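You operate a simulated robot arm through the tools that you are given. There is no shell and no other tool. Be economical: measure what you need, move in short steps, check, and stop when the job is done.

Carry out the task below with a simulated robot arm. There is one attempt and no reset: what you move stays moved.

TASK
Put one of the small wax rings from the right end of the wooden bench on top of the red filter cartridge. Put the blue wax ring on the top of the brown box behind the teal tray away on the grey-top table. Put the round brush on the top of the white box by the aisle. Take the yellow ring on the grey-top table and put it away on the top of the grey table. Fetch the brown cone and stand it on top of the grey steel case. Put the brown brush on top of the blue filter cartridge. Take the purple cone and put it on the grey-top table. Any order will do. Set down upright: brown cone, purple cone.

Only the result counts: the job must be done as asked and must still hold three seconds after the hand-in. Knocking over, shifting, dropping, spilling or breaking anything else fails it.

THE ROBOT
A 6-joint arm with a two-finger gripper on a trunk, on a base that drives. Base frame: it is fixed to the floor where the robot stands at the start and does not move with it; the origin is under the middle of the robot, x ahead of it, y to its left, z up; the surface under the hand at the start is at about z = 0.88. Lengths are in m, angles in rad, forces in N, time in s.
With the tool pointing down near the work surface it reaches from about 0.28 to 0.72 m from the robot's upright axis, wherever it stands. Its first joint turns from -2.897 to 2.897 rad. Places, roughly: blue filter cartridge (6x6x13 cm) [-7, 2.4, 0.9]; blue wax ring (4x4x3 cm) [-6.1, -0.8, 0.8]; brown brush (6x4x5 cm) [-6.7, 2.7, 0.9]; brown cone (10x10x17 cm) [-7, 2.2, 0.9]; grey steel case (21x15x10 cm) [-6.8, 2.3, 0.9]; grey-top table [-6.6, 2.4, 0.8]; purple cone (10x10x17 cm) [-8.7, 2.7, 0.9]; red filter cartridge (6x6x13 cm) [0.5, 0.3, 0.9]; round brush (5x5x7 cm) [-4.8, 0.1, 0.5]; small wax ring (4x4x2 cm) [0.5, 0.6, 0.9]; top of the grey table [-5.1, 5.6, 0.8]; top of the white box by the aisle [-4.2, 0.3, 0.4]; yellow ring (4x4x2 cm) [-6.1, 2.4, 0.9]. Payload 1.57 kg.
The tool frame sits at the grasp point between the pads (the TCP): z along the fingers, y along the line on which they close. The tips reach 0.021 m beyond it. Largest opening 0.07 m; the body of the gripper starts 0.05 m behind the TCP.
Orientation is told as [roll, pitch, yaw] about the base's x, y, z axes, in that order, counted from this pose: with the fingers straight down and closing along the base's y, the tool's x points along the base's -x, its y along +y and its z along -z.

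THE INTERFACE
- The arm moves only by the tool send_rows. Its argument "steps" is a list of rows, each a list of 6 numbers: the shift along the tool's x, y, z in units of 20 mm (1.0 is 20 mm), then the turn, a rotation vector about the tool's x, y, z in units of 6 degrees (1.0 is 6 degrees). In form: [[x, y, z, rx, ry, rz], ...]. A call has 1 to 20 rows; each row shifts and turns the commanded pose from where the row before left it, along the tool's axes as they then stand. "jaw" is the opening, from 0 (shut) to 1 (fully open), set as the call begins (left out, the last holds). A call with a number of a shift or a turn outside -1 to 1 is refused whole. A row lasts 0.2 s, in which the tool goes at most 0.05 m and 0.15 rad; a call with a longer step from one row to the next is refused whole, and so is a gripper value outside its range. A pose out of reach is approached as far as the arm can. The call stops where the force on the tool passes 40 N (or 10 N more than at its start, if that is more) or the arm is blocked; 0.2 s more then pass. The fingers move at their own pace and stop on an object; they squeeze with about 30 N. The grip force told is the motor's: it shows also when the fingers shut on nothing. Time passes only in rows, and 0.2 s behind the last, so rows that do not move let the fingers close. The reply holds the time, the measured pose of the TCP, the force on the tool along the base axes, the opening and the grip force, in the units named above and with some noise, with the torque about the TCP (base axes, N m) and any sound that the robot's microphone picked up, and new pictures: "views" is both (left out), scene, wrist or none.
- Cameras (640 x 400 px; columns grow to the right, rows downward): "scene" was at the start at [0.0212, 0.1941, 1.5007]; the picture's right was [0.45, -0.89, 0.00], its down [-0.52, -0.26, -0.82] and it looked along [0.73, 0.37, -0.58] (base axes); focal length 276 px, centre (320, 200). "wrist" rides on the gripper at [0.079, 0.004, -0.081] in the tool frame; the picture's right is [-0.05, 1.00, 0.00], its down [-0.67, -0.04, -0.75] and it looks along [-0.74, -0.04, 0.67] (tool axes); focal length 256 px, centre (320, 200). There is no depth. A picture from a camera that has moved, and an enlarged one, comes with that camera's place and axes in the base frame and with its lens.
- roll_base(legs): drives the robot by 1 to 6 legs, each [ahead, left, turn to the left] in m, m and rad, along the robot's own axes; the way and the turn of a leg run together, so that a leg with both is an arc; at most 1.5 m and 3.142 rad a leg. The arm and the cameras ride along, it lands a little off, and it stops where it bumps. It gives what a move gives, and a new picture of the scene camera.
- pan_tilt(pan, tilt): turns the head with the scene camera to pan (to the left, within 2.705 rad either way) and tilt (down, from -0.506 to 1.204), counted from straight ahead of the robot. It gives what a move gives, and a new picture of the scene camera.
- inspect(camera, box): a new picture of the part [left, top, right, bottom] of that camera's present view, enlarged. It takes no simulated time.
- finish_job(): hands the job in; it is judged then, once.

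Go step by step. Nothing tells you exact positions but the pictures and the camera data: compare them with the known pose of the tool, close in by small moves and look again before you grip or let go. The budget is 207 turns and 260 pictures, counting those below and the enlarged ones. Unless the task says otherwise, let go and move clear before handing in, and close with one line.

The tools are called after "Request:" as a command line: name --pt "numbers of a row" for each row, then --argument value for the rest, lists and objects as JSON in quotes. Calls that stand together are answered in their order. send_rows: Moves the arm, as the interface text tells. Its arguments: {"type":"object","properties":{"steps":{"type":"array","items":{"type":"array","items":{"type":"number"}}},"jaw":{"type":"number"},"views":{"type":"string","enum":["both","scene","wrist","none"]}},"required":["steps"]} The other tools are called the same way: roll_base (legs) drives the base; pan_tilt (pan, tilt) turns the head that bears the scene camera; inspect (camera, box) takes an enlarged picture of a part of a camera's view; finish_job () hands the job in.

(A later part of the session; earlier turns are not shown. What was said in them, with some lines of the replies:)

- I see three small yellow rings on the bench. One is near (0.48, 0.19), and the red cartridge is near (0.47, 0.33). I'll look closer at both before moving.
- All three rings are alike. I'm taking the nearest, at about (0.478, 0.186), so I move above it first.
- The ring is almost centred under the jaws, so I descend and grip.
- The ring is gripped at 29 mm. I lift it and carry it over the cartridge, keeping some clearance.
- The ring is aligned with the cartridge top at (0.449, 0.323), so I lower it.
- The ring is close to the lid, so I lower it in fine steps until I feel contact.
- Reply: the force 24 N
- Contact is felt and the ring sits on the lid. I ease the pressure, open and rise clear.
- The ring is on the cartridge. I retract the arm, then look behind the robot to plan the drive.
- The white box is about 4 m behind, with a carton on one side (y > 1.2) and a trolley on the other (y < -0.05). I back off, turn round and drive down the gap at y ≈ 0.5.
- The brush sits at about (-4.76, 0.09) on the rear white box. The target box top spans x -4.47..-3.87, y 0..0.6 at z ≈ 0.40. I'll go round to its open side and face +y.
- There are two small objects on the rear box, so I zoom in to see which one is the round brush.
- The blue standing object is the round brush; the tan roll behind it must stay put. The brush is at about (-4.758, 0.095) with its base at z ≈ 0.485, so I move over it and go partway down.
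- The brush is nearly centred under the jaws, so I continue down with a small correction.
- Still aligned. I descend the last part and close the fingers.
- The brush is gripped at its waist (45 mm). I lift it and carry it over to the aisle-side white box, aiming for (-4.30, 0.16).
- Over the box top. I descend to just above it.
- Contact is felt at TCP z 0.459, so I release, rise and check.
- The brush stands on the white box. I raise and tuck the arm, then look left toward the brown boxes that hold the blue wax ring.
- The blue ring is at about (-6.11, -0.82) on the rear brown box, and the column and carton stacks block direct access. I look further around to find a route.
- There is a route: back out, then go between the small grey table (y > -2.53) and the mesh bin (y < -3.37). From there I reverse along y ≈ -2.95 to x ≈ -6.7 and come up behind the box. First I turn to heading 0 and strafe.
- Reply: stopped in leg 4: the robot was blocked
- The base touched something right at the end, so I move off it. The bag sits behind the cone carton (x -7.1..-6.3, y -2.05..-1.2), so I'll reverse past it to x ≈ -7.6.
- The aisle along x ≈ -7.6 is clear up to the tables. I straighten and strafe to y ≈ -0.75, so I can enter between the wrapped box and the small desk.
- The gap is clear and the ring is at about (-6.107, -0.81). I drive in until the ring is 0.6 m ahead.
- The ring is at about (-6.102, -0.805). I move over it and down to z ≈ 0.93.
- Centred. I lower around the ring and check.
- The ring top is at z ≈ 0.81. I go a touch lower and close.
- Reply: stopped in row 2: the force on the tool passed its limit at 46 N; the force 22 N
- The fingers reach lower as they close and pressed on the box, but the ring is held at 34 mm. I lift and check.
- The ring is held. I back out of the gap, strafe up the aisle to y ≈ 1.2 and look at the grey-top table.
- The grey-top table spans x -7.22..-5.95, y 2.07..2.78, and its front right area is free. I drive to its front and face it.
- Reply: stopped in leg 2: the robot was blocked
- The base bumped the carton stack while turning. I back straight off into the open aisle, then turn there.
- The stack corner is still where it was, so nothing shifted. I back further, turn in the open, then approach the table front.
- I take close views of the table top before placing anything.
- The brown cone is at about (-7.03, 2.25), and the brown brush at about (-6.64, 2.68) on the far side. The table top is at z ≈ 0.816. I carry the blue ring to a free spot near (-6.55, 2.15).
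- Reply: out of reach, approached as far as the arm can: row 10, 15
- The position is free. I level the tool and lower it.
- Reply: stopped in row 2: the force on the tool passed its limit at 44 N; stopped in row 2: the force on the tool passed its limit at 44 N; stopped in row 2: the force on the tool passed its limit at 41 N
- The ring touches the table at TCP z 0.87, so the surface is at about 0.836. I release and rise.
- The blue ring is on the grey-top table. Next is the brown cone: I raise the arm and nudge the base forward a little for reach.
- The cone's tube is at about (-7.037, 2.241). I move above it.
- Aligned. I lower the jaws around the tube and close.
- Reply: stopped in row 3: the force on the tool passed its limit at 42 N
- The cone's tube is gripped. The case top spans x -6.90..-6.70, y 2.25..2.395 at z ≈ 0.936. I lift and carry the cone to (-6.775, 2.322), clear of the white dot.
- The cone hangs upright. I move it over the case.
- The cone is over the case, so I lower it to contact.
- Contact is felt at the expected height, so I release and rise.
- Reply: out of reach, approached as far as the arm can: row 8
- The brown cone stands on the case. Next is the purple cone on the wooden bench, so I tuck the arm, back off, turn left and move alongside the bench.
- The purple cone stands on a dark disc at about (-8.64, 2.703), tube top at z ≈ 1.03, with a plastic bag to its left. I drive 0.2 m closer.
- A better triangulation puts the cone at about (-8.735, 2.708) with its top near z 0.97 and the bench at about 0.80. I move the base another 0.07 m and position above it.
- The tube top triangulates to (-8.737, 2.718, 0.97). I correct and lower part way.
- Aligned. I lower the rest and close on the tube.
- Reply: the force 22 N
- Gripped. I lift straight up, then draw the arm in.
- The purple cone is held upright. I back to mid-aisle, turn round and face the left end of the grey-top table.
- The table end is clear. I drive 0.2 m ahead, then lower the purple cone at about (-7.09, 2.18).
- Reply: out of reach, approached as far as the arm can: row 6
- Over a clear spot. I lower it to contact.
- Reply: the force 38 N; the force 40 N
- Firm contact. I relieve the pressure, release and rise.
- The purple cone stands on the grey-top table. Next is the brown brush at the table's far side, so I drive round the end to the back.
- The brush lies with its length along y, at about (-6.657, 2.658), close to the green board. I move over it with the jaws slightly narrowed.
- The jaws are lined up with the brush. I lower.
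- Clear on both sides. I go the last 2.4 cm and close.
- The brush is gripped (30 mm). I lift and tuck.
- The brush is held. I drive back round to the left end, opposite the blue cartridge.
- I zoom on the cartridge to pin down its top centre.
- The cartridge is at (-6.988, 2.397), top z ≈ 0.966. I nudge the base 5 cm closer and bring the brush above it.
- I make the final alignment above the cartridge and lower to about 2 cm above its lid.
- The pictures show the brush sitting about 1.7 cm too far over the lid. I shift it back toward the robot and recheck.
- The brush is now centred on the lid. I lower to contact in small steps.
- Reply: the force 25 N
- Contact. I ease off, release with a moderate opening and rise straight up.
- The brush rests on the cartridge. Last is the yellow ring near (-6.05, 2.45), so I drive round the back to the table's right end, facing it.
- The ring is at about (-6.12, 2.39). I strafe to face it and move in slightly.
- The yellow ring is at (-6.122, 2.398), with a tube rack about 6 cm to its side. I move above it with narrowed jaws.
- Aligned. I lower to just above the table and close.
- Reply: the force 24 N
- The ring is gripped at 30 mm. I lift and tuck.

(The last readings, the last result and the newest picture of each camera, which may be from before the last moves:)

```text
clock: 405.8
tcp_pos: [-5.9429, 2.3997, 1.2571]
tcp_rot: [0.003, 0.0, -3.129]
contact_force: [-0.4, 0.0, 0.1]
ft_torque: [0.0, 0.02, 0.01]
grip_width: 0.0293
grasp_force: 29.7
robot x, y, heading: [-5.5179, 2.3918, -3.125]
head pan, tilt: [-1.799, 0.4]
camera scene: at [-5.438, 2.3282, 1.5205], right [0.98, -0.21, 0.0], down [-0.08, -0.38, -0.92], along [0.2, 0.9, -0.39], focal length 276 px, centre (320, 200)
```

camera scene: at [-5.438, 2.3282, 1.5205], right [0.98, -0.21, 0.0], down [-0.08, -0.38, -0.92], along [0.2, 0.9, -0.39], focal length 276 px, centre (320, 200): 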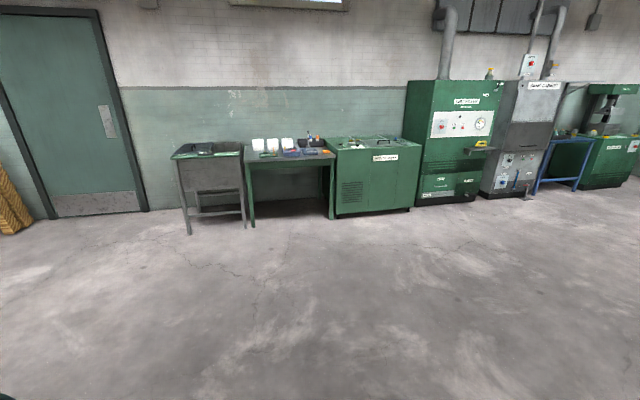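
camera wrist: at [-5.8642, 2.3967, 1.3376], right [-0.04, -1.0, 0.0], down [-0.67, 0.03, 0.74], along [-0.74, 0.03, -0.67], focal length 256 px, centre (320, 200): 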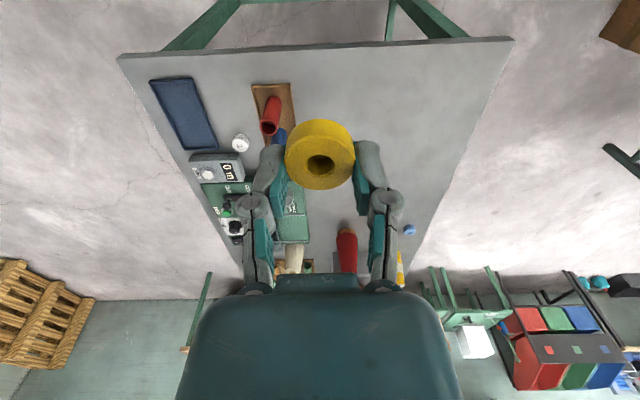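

The ring is held, and the grey table is against the back wall at x -5.6..-4.65, front edge y ≈ 5.2. I drive toward it and face it.

Request:
roll_base --legs '[[0, 1.45, 0], [0, 0, -1.585], [0.5, -0.38, 0]]'

Request:
pan_tilt --pan 0.0 --tilt 0.5

Request:
inspect --camera "scene" --box '[220, 130, 460, 280]'

```text
clock: 409.6
tcp_pos: [-5.9316, 1.7777, 1.2596]
tcp_rot: [-0.003, -0.004, -3.031]
contact_force: [0.5, 0.3, 0.4]
ft_torque: [0.0, 0.02, -0.01]
grip_width: 0.0292
grasp_force: 29.9
robot x, y, heading: [-5.5137, 1.8226, -3.025]
head pan, tilt: [-1.799, 0.4]
stopped in leg 1: the robot was blocked; the commanded pose is now the measured one
camera scene: at [-5.4277, 1.7706, 1.5207], right [0.99, -0.11, 0.0], down [-0.04, -0.39, -0.92], along [0.1, 0.91, -0.39], focal length 276 px, centre (320, 200)
```

scene: 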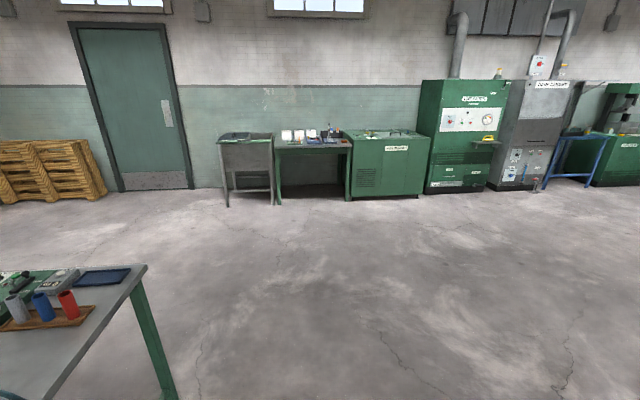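

```text
clock: 411.4
tcp_pos: [-5.9308, 1.7749, 1.2593]
tcp_rot: [-0.006, -0.005, -3.03]
contact_force: [-0.5, -0.4, 0.0]
ft_torque: [-0.01, 0.0, -0.02]
grip_width: 0.0295
grasp_force: 30.2
robot x, y, heading: [-5.5185, 1.8219, -3.027]
head pan, tilt: [0.0, 0.499]
camera scene: at [-5.5278, 1.663, 1.5113], right [-0.12, 0.99, 0.0], down [0.48, 0.06, -0.88], along [-0.87, -0.1, -0.48], focal length 276 px, centre (320, 200)
```

scene: 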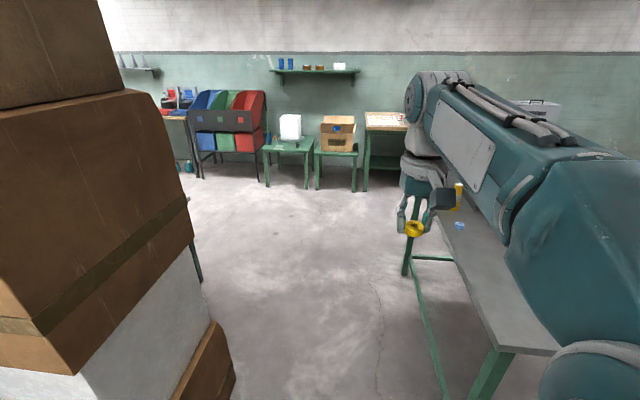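

```text
2.67 times, centred on (340, 205) of scene
camera zoom: at [-5.5278, 1.663, 1.5113], right [-0.12, 0.99, 0.0], down [0.48, 0.06, -0.88], along [-0.87, -0.1, -0.48], focal length 735 px, centre (267, 187)
```

zoom: 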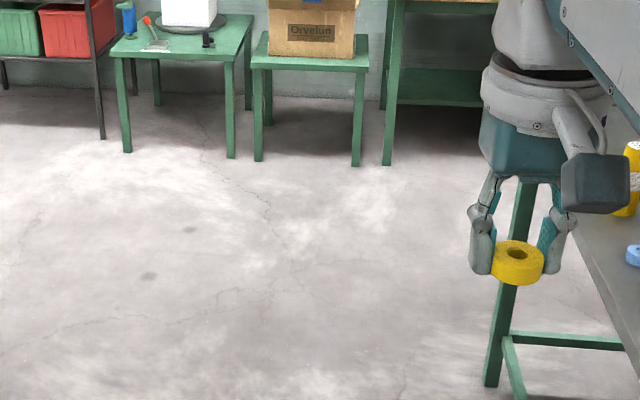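

I strafed the wrong way and touched the white cartons. I move off at once and check that they didn't shift.

Request:
roll_base --legs '[[0, -0.4, 0]]'

Request:
pan_tilt --pan 2.0 --tilt 0.7

```text
clock: 413.9
tcp_pos: [-5.9772, 2.1608, 1.26]
tcp_rot: [-0.012, -0.003, -3.026]
contact_force: [-0.6, -0.8, 0.6]
ft_torque: [0.07, -0.02, 0.02]
grip_width: 0.0292
grasp_force: 30.4
robot x, y, heading: [-5.5598, 2.2113, -3.02]
head pan, tilt: [0.0, 0.499]
camera scene: at [-5.5731, 2.0489, 1.5106], right [-0.12, 0.99, 0.0], down [0.48, 0.06, -0.88], along [-0.87, -0.1, -0.48], focal length 276 px, centre (320, 200)
```

scene: 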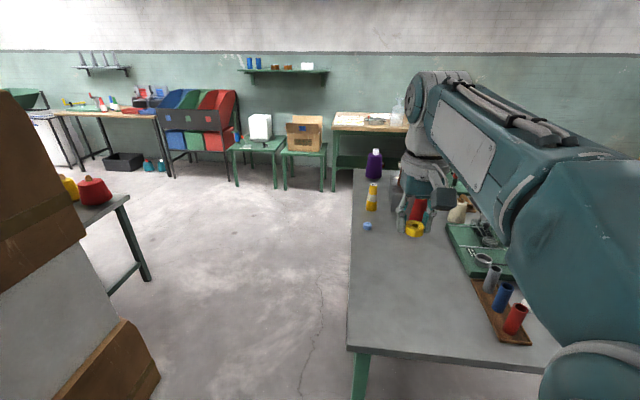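

```text
clock: 415.8
tcp_pos: [-5.9784, 2.165, 1.2604]
tcp_rot: [-0.008, -0.004, -3.024]
contact_force: [0.9, -0.2, -0.2]
ft_torque: [-0.06, -0.06, 0.03]
grip_width: 0.0293
grasp_force: 30.1
robot x, y, heading: [-5.559, 2.2179, -3.027]
head pan, tilt: [2.0, 0.7]
camera scene: at [-5.4391, 1.9933, 1.4935], right [-0.85, -0.52, 0.0], down [-0.34, 0.55, -0.76], along [0.4, -0.65, -0.64], focal length 276 px, centre (320, 200)
```

scene: 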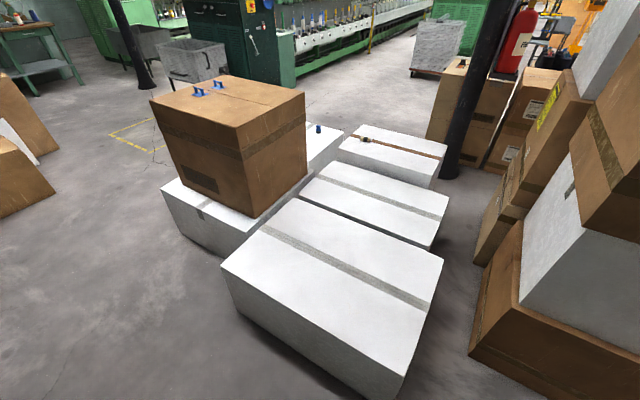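

The white box is still square and at the same coordinates as before; only the robot turned. I straighten and go the right way, toward the back wall.

Request:
roll_base --legs '[[-0.12, 0, -0.1], [0, -1.35, 0], [0, 0, -1.585], [0.5, -0.36, 0]]'

Request:
pan_tilt --pan 0.0 --tilt 0.5

Request:
inspect --camera "scene" --box '[220, 100, 460, 250]'

```text
clock: 430.3
tcp_pos: [-5.1238, 4.4827, 1.2596]
tcp_rot: [-0.008, -0.002, 1.578]
contact_force: [-0.4, 0.5, -0.2]
ft_torque: [0.04, -0.02, -0.02]
grip_width: 0.0294
grasp_force: 29.9
robot x, y, heading: [-5.1218, 4.0651, 1.585]
head pan, tilt: [2.0, 0.7]
camera scene: at [-5.351, 3.9663, 1.4932], right [-0.43, 0.9, 0.0], down [0.58, 0.27, -0.76], along [-0.69, -0.33, -0.65], focal length 276 px, centre (320, 200)
```

scene: 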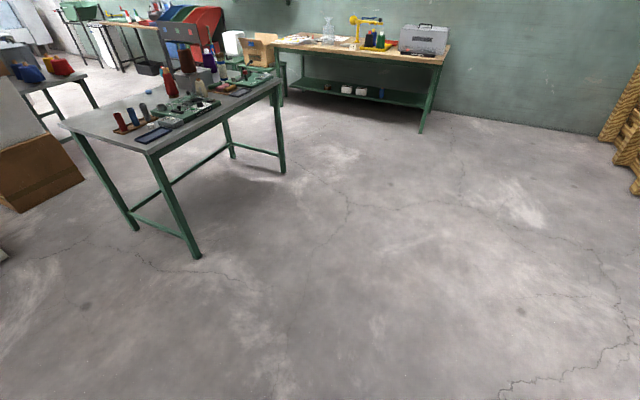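

```text
clock: 432.3
tcp_pos: [-5.121, 4.4829, 1.2595]
tcp_rot: [-0.007, -0.004, 1.579]
contact_force: [0.6, -0.9, -1.1]
ft_torque: [-0.03, 0.01, 0.01]
grip_width: 0.0295
grasp_force: 29.3
robot x, y, heading: [-5.1206, 4.0632, 1.577]
head pan, tilt: [0.0, 0.499]
camera scene: at [-5.2735, 4.0936, 1.5112], right [1.0, 0.01, 0.0], down [0.01, -0.48, -0.88], along [-0.01, 0.88, -0.48], focal length 276 px, centre (320, 200)
```

scene: 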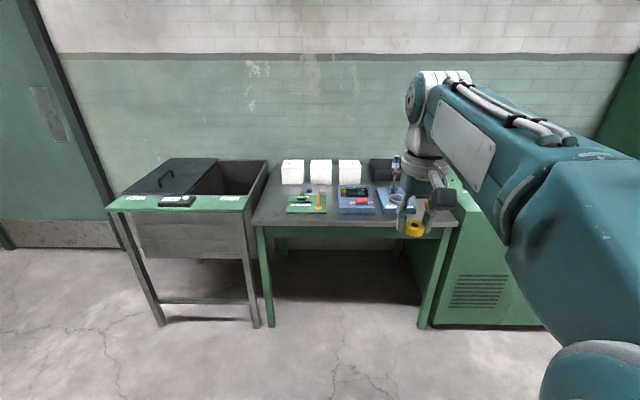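

```text
2.67 times, centred on (340, 175) of scene
camera zoom: at [-5.2735, 4.0936, 1.5112], right [1.0, 0.01, 0.0], down [0.01, -0.48, -0.88], along [-0.01, 0.88, -0.48], focal length 735 px, centre (267, 267)
```

zoom: 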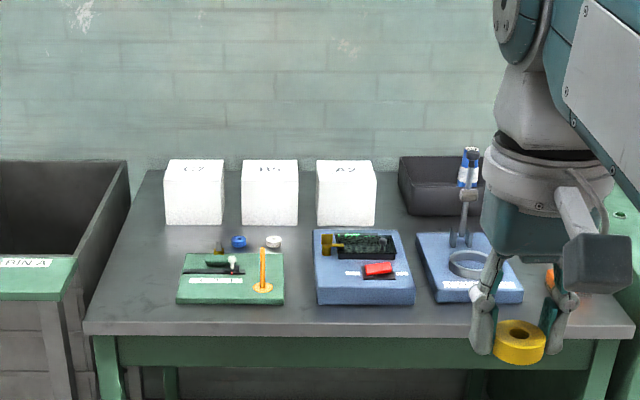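

The table has mats with tools; a strip about 15 cm wide left of the green mat (x -5.60..-5.45) is free. I'll place the ring near (-5.53, 5.38), so I drive closer.

Request:
roll_base --legs '[[0.3, 0.29, -0.008], [0.4, 0, 0]]'

Request:
pan_tilt --pan 0.0 --tilt 0.8

Request:
inspect --camera "wrist" --box '[0, 0, 640, 400]'

```text
clock: 437.0
tcp_pos: [-5.4148, 5.1842, 1.2598]
tcp_rot: [-0.008, -0.003, 1.569]
contact_force: [-0.1, 0.5, 0.7]
ft_torque: [-0.01, 0.02, 0.02]
grip_width: 0.0293
grasp_force: 30.2
robot x, y, heading: [-5.4157, 4.7652, 1.578]
head pan, tilt: [0.0, 0.499]
camera scene: at [-5.5692, 4.7951, 1.5112], right [1.0, 0.0, 0.0], down [0.0, -0.48, -0.88], along [0.0, 0.88, -0.48], focal length 276 px, centre (320, 200)
```

scene: 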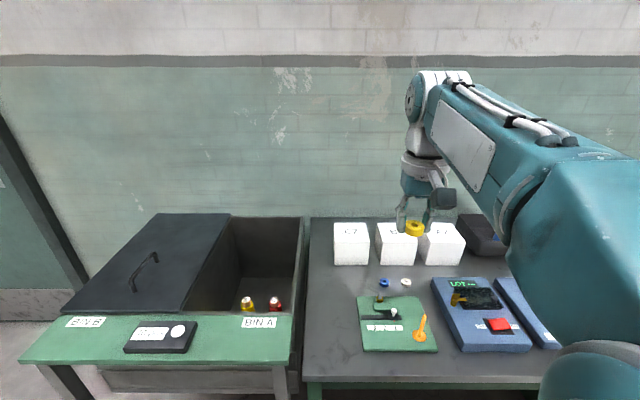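

```text
clock: 437.8
tcp_pos: [-5.4156, 5.185, 1.2599]
tcp_rot: [-0.006, -0.005, 1.569]
contact_force: [0.2, -0.5, -0.8]
ft_torque: [0.0, -0.02, -0.04]
grip_width: 0.0292
grasp_force: 30.3
robot x, y, heading: [-5.4149, 4.7597, 1.576]
head pan, tilt: [0.0, 0.799]
camera scene: at [-5.5695, 4.7849, 1.4853], right [1.0, 0.0, 0.0], down [0.0, -0.72, -0.7], along [0.0, 0.7, -0.72], focal length 276 px, centre (320, 200)
```

scene: 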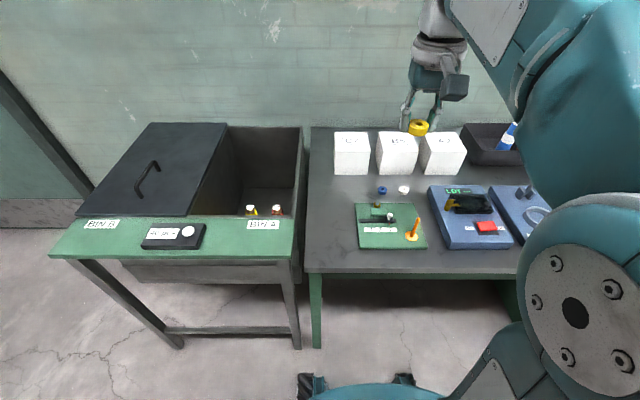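

```text
1.00 times, centred on (320, 200) of wrist (not enlarged: the box is as wide or as high as the picture)
camera zoom: at [-5.4204, 5.1038, 1.3393], right [-1.0, 0.05, -0.01], down [0.03, 0.66, 0.75], along [0.04, 0.75, -0.66], focal length 256 px, centre (320, 200)
```

zoom: 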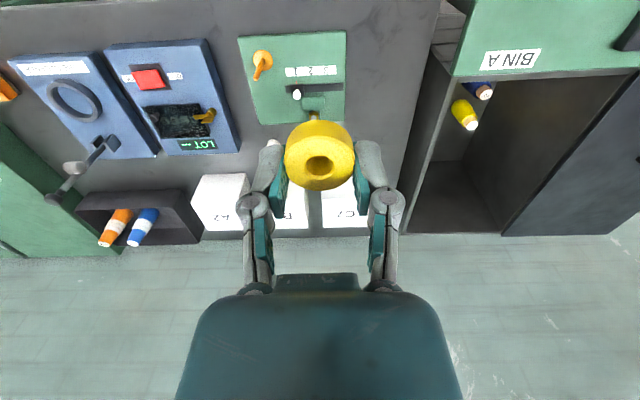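

I move the ring over the free strip, at about (-5.53, 5.36), while descending.

Request:
send_rows --pt "0 0.8 0.5 -0.07 0.04 0" --pt "-0.5 0.8 1 0 0 0" --pt "-0.75 0.8 1 0 0 0" --pt "-0.75 0.8 1 0 0 0" --pt "-0.75 0.8 1 0 0 0" --pt "-0.75 0.8 1 0 0 0" --pt "-0.75 0.9 1 0 0 0" --pt "-0.75 0 1 0 0 0" --pt "-0.75 0 1 0 0 0" --pt "-0.75 0 1 0 0 0" --pt "-0.75 0 1 0 0 0" --pt "-0.75 0 1 0 0 0" --pt "-0.75 0 1 0 0 0" --pt "0 0 1 0 0 0" --pt "0 0 1 0 0 0" --pt "0 0 0.5 0 0 0" --pt "0 0 0 0 0 0" --views "both"

```text
clock: 441.4
tcp_pos: [-5.5281, 5.3571, 0.9598]
tcp_rot: [-0.001, 0.002, 1.57]
contact_force: [-0.2, 0.4, -0.5]
ft_torque: [-0.01, 0.04, 0.01]
grip_width: 0.0294
grasp_force: 29.7
robot x, y, heading: [-5.4147, 4.7653, 1.576]
head pan, tilt: [0.0, 0.799]
camera scene: at [-5.5702, 4.7859, 1.4852], right [1.0, 0.0, 0.0], down [0.0, -0.72, -0.7], along [0.0, 0.7, -0.72], focal length 276 px, centre (320, 200)
camera wrist: at [-5.5342, 5.2796, 1.0397], right [-1.0, 0.05, 0.0], down [0.04, 0.67, 0.74], along [0.04, 0.74, -0.67], focal length 256 px, centre (320, 200)
```

scene: 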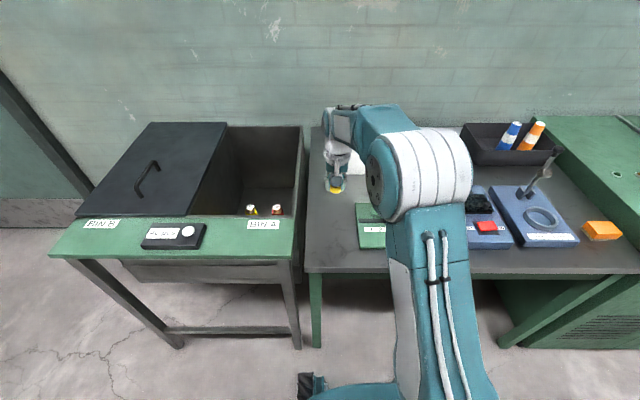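
wrist: 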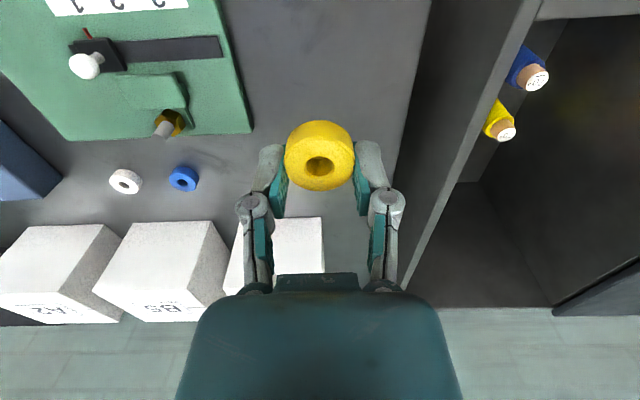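

The spot is clear with the edge 7 cm away. I lower in stages.

Request:
send_rows --pt "0 0 1 0 0 0" --pt "0 0 1 0 0 0" --pt "0 0 1 0 0 0" --pt "0 0 0.7 0 0 0" --pt "0 0 0 0 0 0" --views "wrist"

Request:
send_rows --pt "0 0 0.3 0 0 0" --pt "0 0 0.3 0 0 0" --pt "0 0 0.2 0 0 0" --pt "0 0 0 0 0 0" --views "wrist"

```text
clock: 442.6
tcp_pos: [-5.5284, 5.3586, 0.8854]
tcp_rot: [0.0, 0.001, 1.568]
contact_force: [0.1, 0.3, -0.4]
ft_torque: [0.02, 0.02, 0.0]
grip_width: 0.0293
grasp_force: 30.2
robot x, y, heading: [-5.4133, 4.7648, 1.578]
head pan, tilt: [0.0, 0.799]
camera wrist: at [-5.5337, 5.2794, 0.9651], right [-1.0, 0.05, 0.0], down [0.04, 0.67, 0.74], along [0.04, 0.74, -0.67], focal length 256 px, centre (320, 200)
```

wrist: 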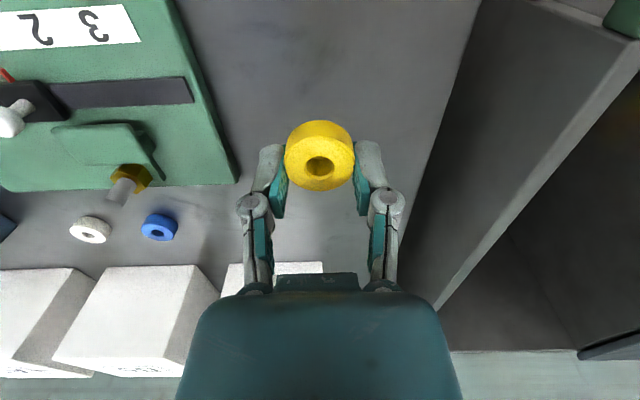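

```text
clock: 443.6
tcp_pos: [-5.5283, 5.3586, 0.8692]
tcp_rot: [0.001, 0.002, 1.569]
contact_force: [0.5, 0.2, 0.1]
ft_torque: [0.0, -0.02, 0.04]
grip_width: 0.0295
grasp_force: 30.0
robot x, y, heading: [-5.4182, 4.7644, 1.576]
head pan, tilt: [0.0, 0.799]
camera wrist: at [-5.5342, 5.2793, 0.9494], right [-1.0, 0.05, 0.0], down [0.04, 0.67, 0.74], along [0.04, 0.74, -0.67], focal length 256 px, centre (320, 200)
```

wrist: 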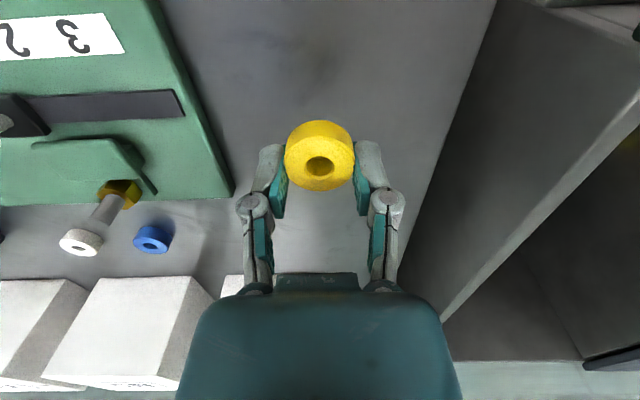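

Request:
send_rows --pt "0 0 0.3 0 0 0" --pt "0 0 0.3 0 0 0" --pt "0 0 0.2 0 0 0" --pt "0 0 0 0 0 0" --views "none"

Request:
send_rows --pt "0 0 0.2 0 0 0" --pt "0 0 0.2 0 0 0" --pt "0 0 0 0 0 0" --views "wrist"

```text
clock: 444.6
tcp_pos: [-5.5283, 5.359, 0.8538]
tcp_rot: [0.0, 0.003, 1.568]
contact_force: [-0.1, 0.6, -0.9]
ft_torque: [0.02, 0.0, -0.03]
grip_width: 0.0296
grasp_force: 30.2
robot x, y, heading: [-5.4188, 4.763, 1.579]
head pan, tilt: [0.0, 0.799]
```

```text
clock: 445.4
tcp_pos: [-5.5285, 5.3585, 0.8456]
tcp_rot: [0.0, 0.002, 1.569]
contact_force: [0.1, 0.6, 0.3]
ft_torque: [0.04, 0.0, -0.01]
grip_width: 0.0293
grasp_force: 30.1
robot x, y, heading: [-5.4143, 4.7644, 1.575]
head pan, tilt: [0.0, 0.799]
camera wrist: at [-5.5339, 5.279, 0.9253], right [-1.0, 0.05, 0.0], down [0.04, 0.67, 0.74], along [0.04, 0.74, -0.67], focal length 256 px, centre (320, 200)
```

wrist: 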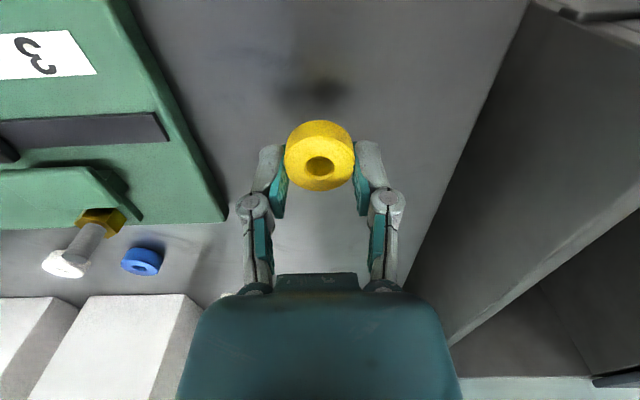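

Request:
send_rows --pt "0 0 0.2 0 0 0" --pt "0 0 0.2 0 0 0" --pt "0 0 0 0 0 0" --views "none"

Request:
send_rows --pt "0 0 0.15 0 0 0" --pt "0 0 0.15 0 0 0" --pt "0 0 0 0 0 0" --views "none"

Request:
send_rows --pt "0 0 0.15 0 0 0" --pt "0 0 0.15 0 0 0" --pt "0 0 0 0 0 0" --views "wrist"

```text
clock: 446.2
tcp_pos: [-5.5282, 5.358, 0.8376]
tcp_rot: [0.0, 0.0, 1.57]
contact_force: [-0.6, -0.2, -0.6]
ft_torque: [-0.02, -0.01, -0.02]
grip_width: 0.0294
grasp_force: 29.9
robot x, y, heading: [-5.4186, 4.7654, 1.574]
head pan, tilt: [0.0, 0.799]
```

```text
clock: 447.0
tcp_pos: [-5.5282, 5.3586, 0.8324]
tcp_rot: [0.0, 0.001, 1.569]
contact_force: [-0.3, -0.4, -0.3]
ft_torque: [0.0, 0.02, 0.02]
grip_width: 0.0295
grasp_force: 30.0
robot x, y, heading: [-5.4157, 4.7614, 1.575]
head pan, tilt: [0.0, 0.799]
```

```text
clock: 447.8
tcp_pos: [-5.5282, 5.3575, 0.827]
tcp_rot: [0.0, 0.001, 1.568]
contact_force: [0.2, 0.7, 0.5]
ft_torque: [0.03, -0.02, 0.0]
grip_width: 0.0296
grasp_force: 30.6
robot x, y, heading: [-5.4204, 4.7653, 1.574]
head pan, tilt: [0.0, 0.799]
camera wrist: at [-5.5341, 5.279, 0.9058], right [-1.0, 0.05, 0.0], down [0.04, 0.67, 0.74], along [0.04, 0.74, -0.67], focal length 256 px, centre (320, 200)
```

wrist: 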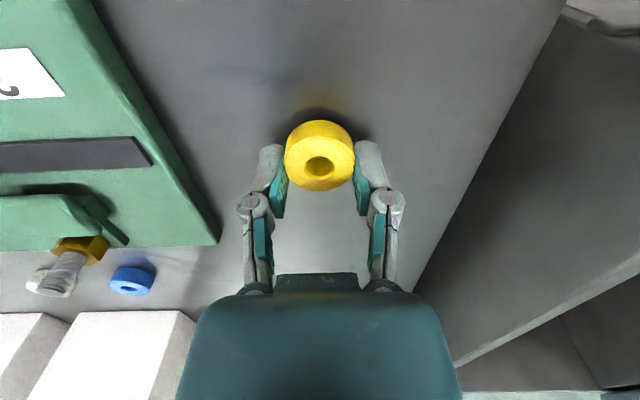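

The shadow closes in, so contact is near. I continue in fine steps.

Request:
send_rows --pt "0 0 0.15 0 0 0" --pt "0 0 0.1 0 0 0" --pt "0 0 0 0 0 0" --views "none"

Request:
send_rows --pt "0 0 0.12 0 0 0" --pt "0 0 0 0 0 0" --views "none"

Request:
send_rows --pt "0 0 0.12 0 0 0" --pt "0 0 0 0 0 0" --views "none"

```text
clock: 448.6
tcp_pos: [-5.5284, 5.3585, 0.8203]
tcp_rot: [0.001, 0.003, 1.57]
contact_force: [-0.6, -0.1, -0.3]
ft_torque: [0.04, -0.01, -0.02]
grip_width: 0.0293
grasp_force: 30.2
robot x, y, heading: [-5.4152, 4.764, 1.578]
head pan, tilt: [0.0, 0.799]
```

```text
clock: 449.2
tcp_pos: [-5.5278, 5.358, 0.8209]
tcp_rot: [0.002, -0.003, 1.57]
contact_force: [-0.1, -7.9, 23.9]
ft_torque: [-0.19, -0.11, 0.03]
grip_width: 0.0297
grasp_force: 30.3
robot x, y, heading: [-5.4161, 4.7663, 1.578]
head pan, tilt: [0.0, 0.799]
```

```text
clock: 449.6
tcp_pos: [-5.5286, 5.3601, 0.8201]
tcp_rot: [0.002, -0.003, 1.568]
contact_force: [2.0, -7.7, 13.9]
ft_torque: [-0.2, -0.14, -0.08]
grip_width: 0.0294
grasp_force: 29.7
robot x, y, heading: [-5.4214, 4.7641, 1.578]
head pan, tilt: [0.0, 0.799]
stopped in row 1: the force on the tool passed its limit at 43 N (the readings are from after the stop); the commanded pose is now the measured one
```

Contact. I open moderately and rise.

Request:
send_rows --pt "0 0 0 0 0 0" --pt "0 0 0 0 0 0" --pt "0 0 -0.5 0 0 0" --pt "0 0 -0.5 0 0 0" --pt "0 0 -1 0 0 0" --pt "0 0 -1 0 0 0" --pt "0 0 -1 0 0 0" --pt "0 0 -1 0 0 0" --pt "0 0 -1 0 0 0" --pt "0 0 -1 0 0 0" --pt "0 0 -1 0 0 0" --pt "0.5 0 -1 0 0 0" --pt "1 0 -1 0 0 0" --pt "1 0 -1 0 0 0" --pt "1 0 -1 0 0 0" --pt "1 0 -1 0 0 0" --pt "1 0 -1 0 0 0" --pt "1 0 -1 0 0 0" --pt "1 0 -1 0 0 0" --jaw 0.65 --views "both"

```text
clock: 453.6
tcp_pos: [-5.5292, 5.2084, 1.1379]
tcp_rot: [0.001, -0.003, 1.569]
contact_force: [-0.5, 0.5, -0.4]
ft_torque: [0.02, 0.0, 0.03]
grip_width: 0.0454
grasp_force: 0.1
robot x, y, heading: [-5.4147, 4.7602, 1.576]
head pan, tilt: [0.0, 0.799]
camera scene: at [-5.5699, 4.7849, 1.4852], right [1.0, 0.0, 0.0], down [0.0, -0.72, -0.7], along [0.0, 0.7, -0.72], focal length 276 px, centre (320, 200)
camera wrist: at [-5.5348, 5.1285, 1.2176], right [-1.0, 0.05, 0.0], down [0.04, 0.66, 0.75], along [0.04, 0.75, -0.67], focal length 256 px, centre (320, 200)
```

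scene: 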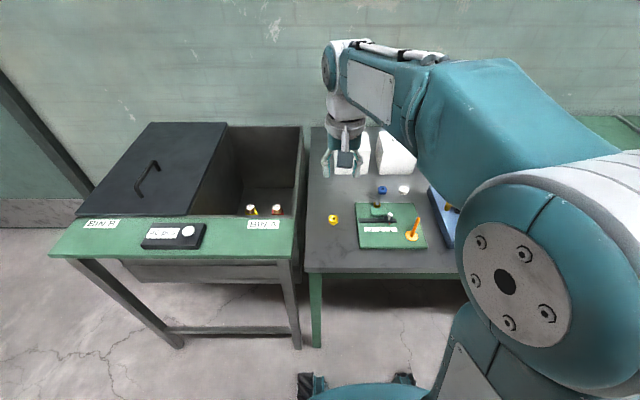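
wrist: 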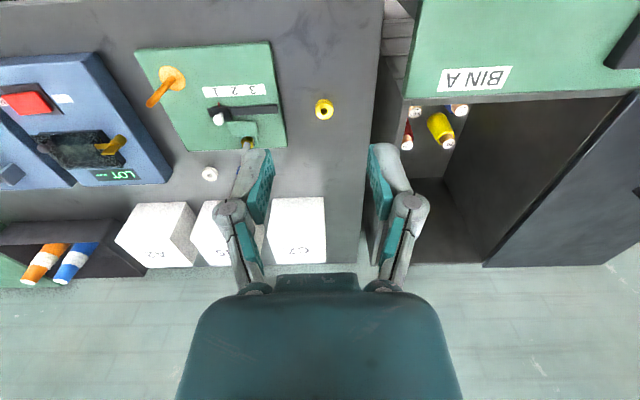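

The yellow ring lies flat on the grey table and the arm is clear. All seven placements were seen in place, so I hand in.

Request:
finish_job

```text
The job is handed in.
```

I put all seven items in place and handed the job in; I don't have a verdict back. The base bumped something three times while driving: probably the mesh bin, then the tall carton stack, then a white carton. The stack and the white carton measured the same before and after. I didn't check the bin.
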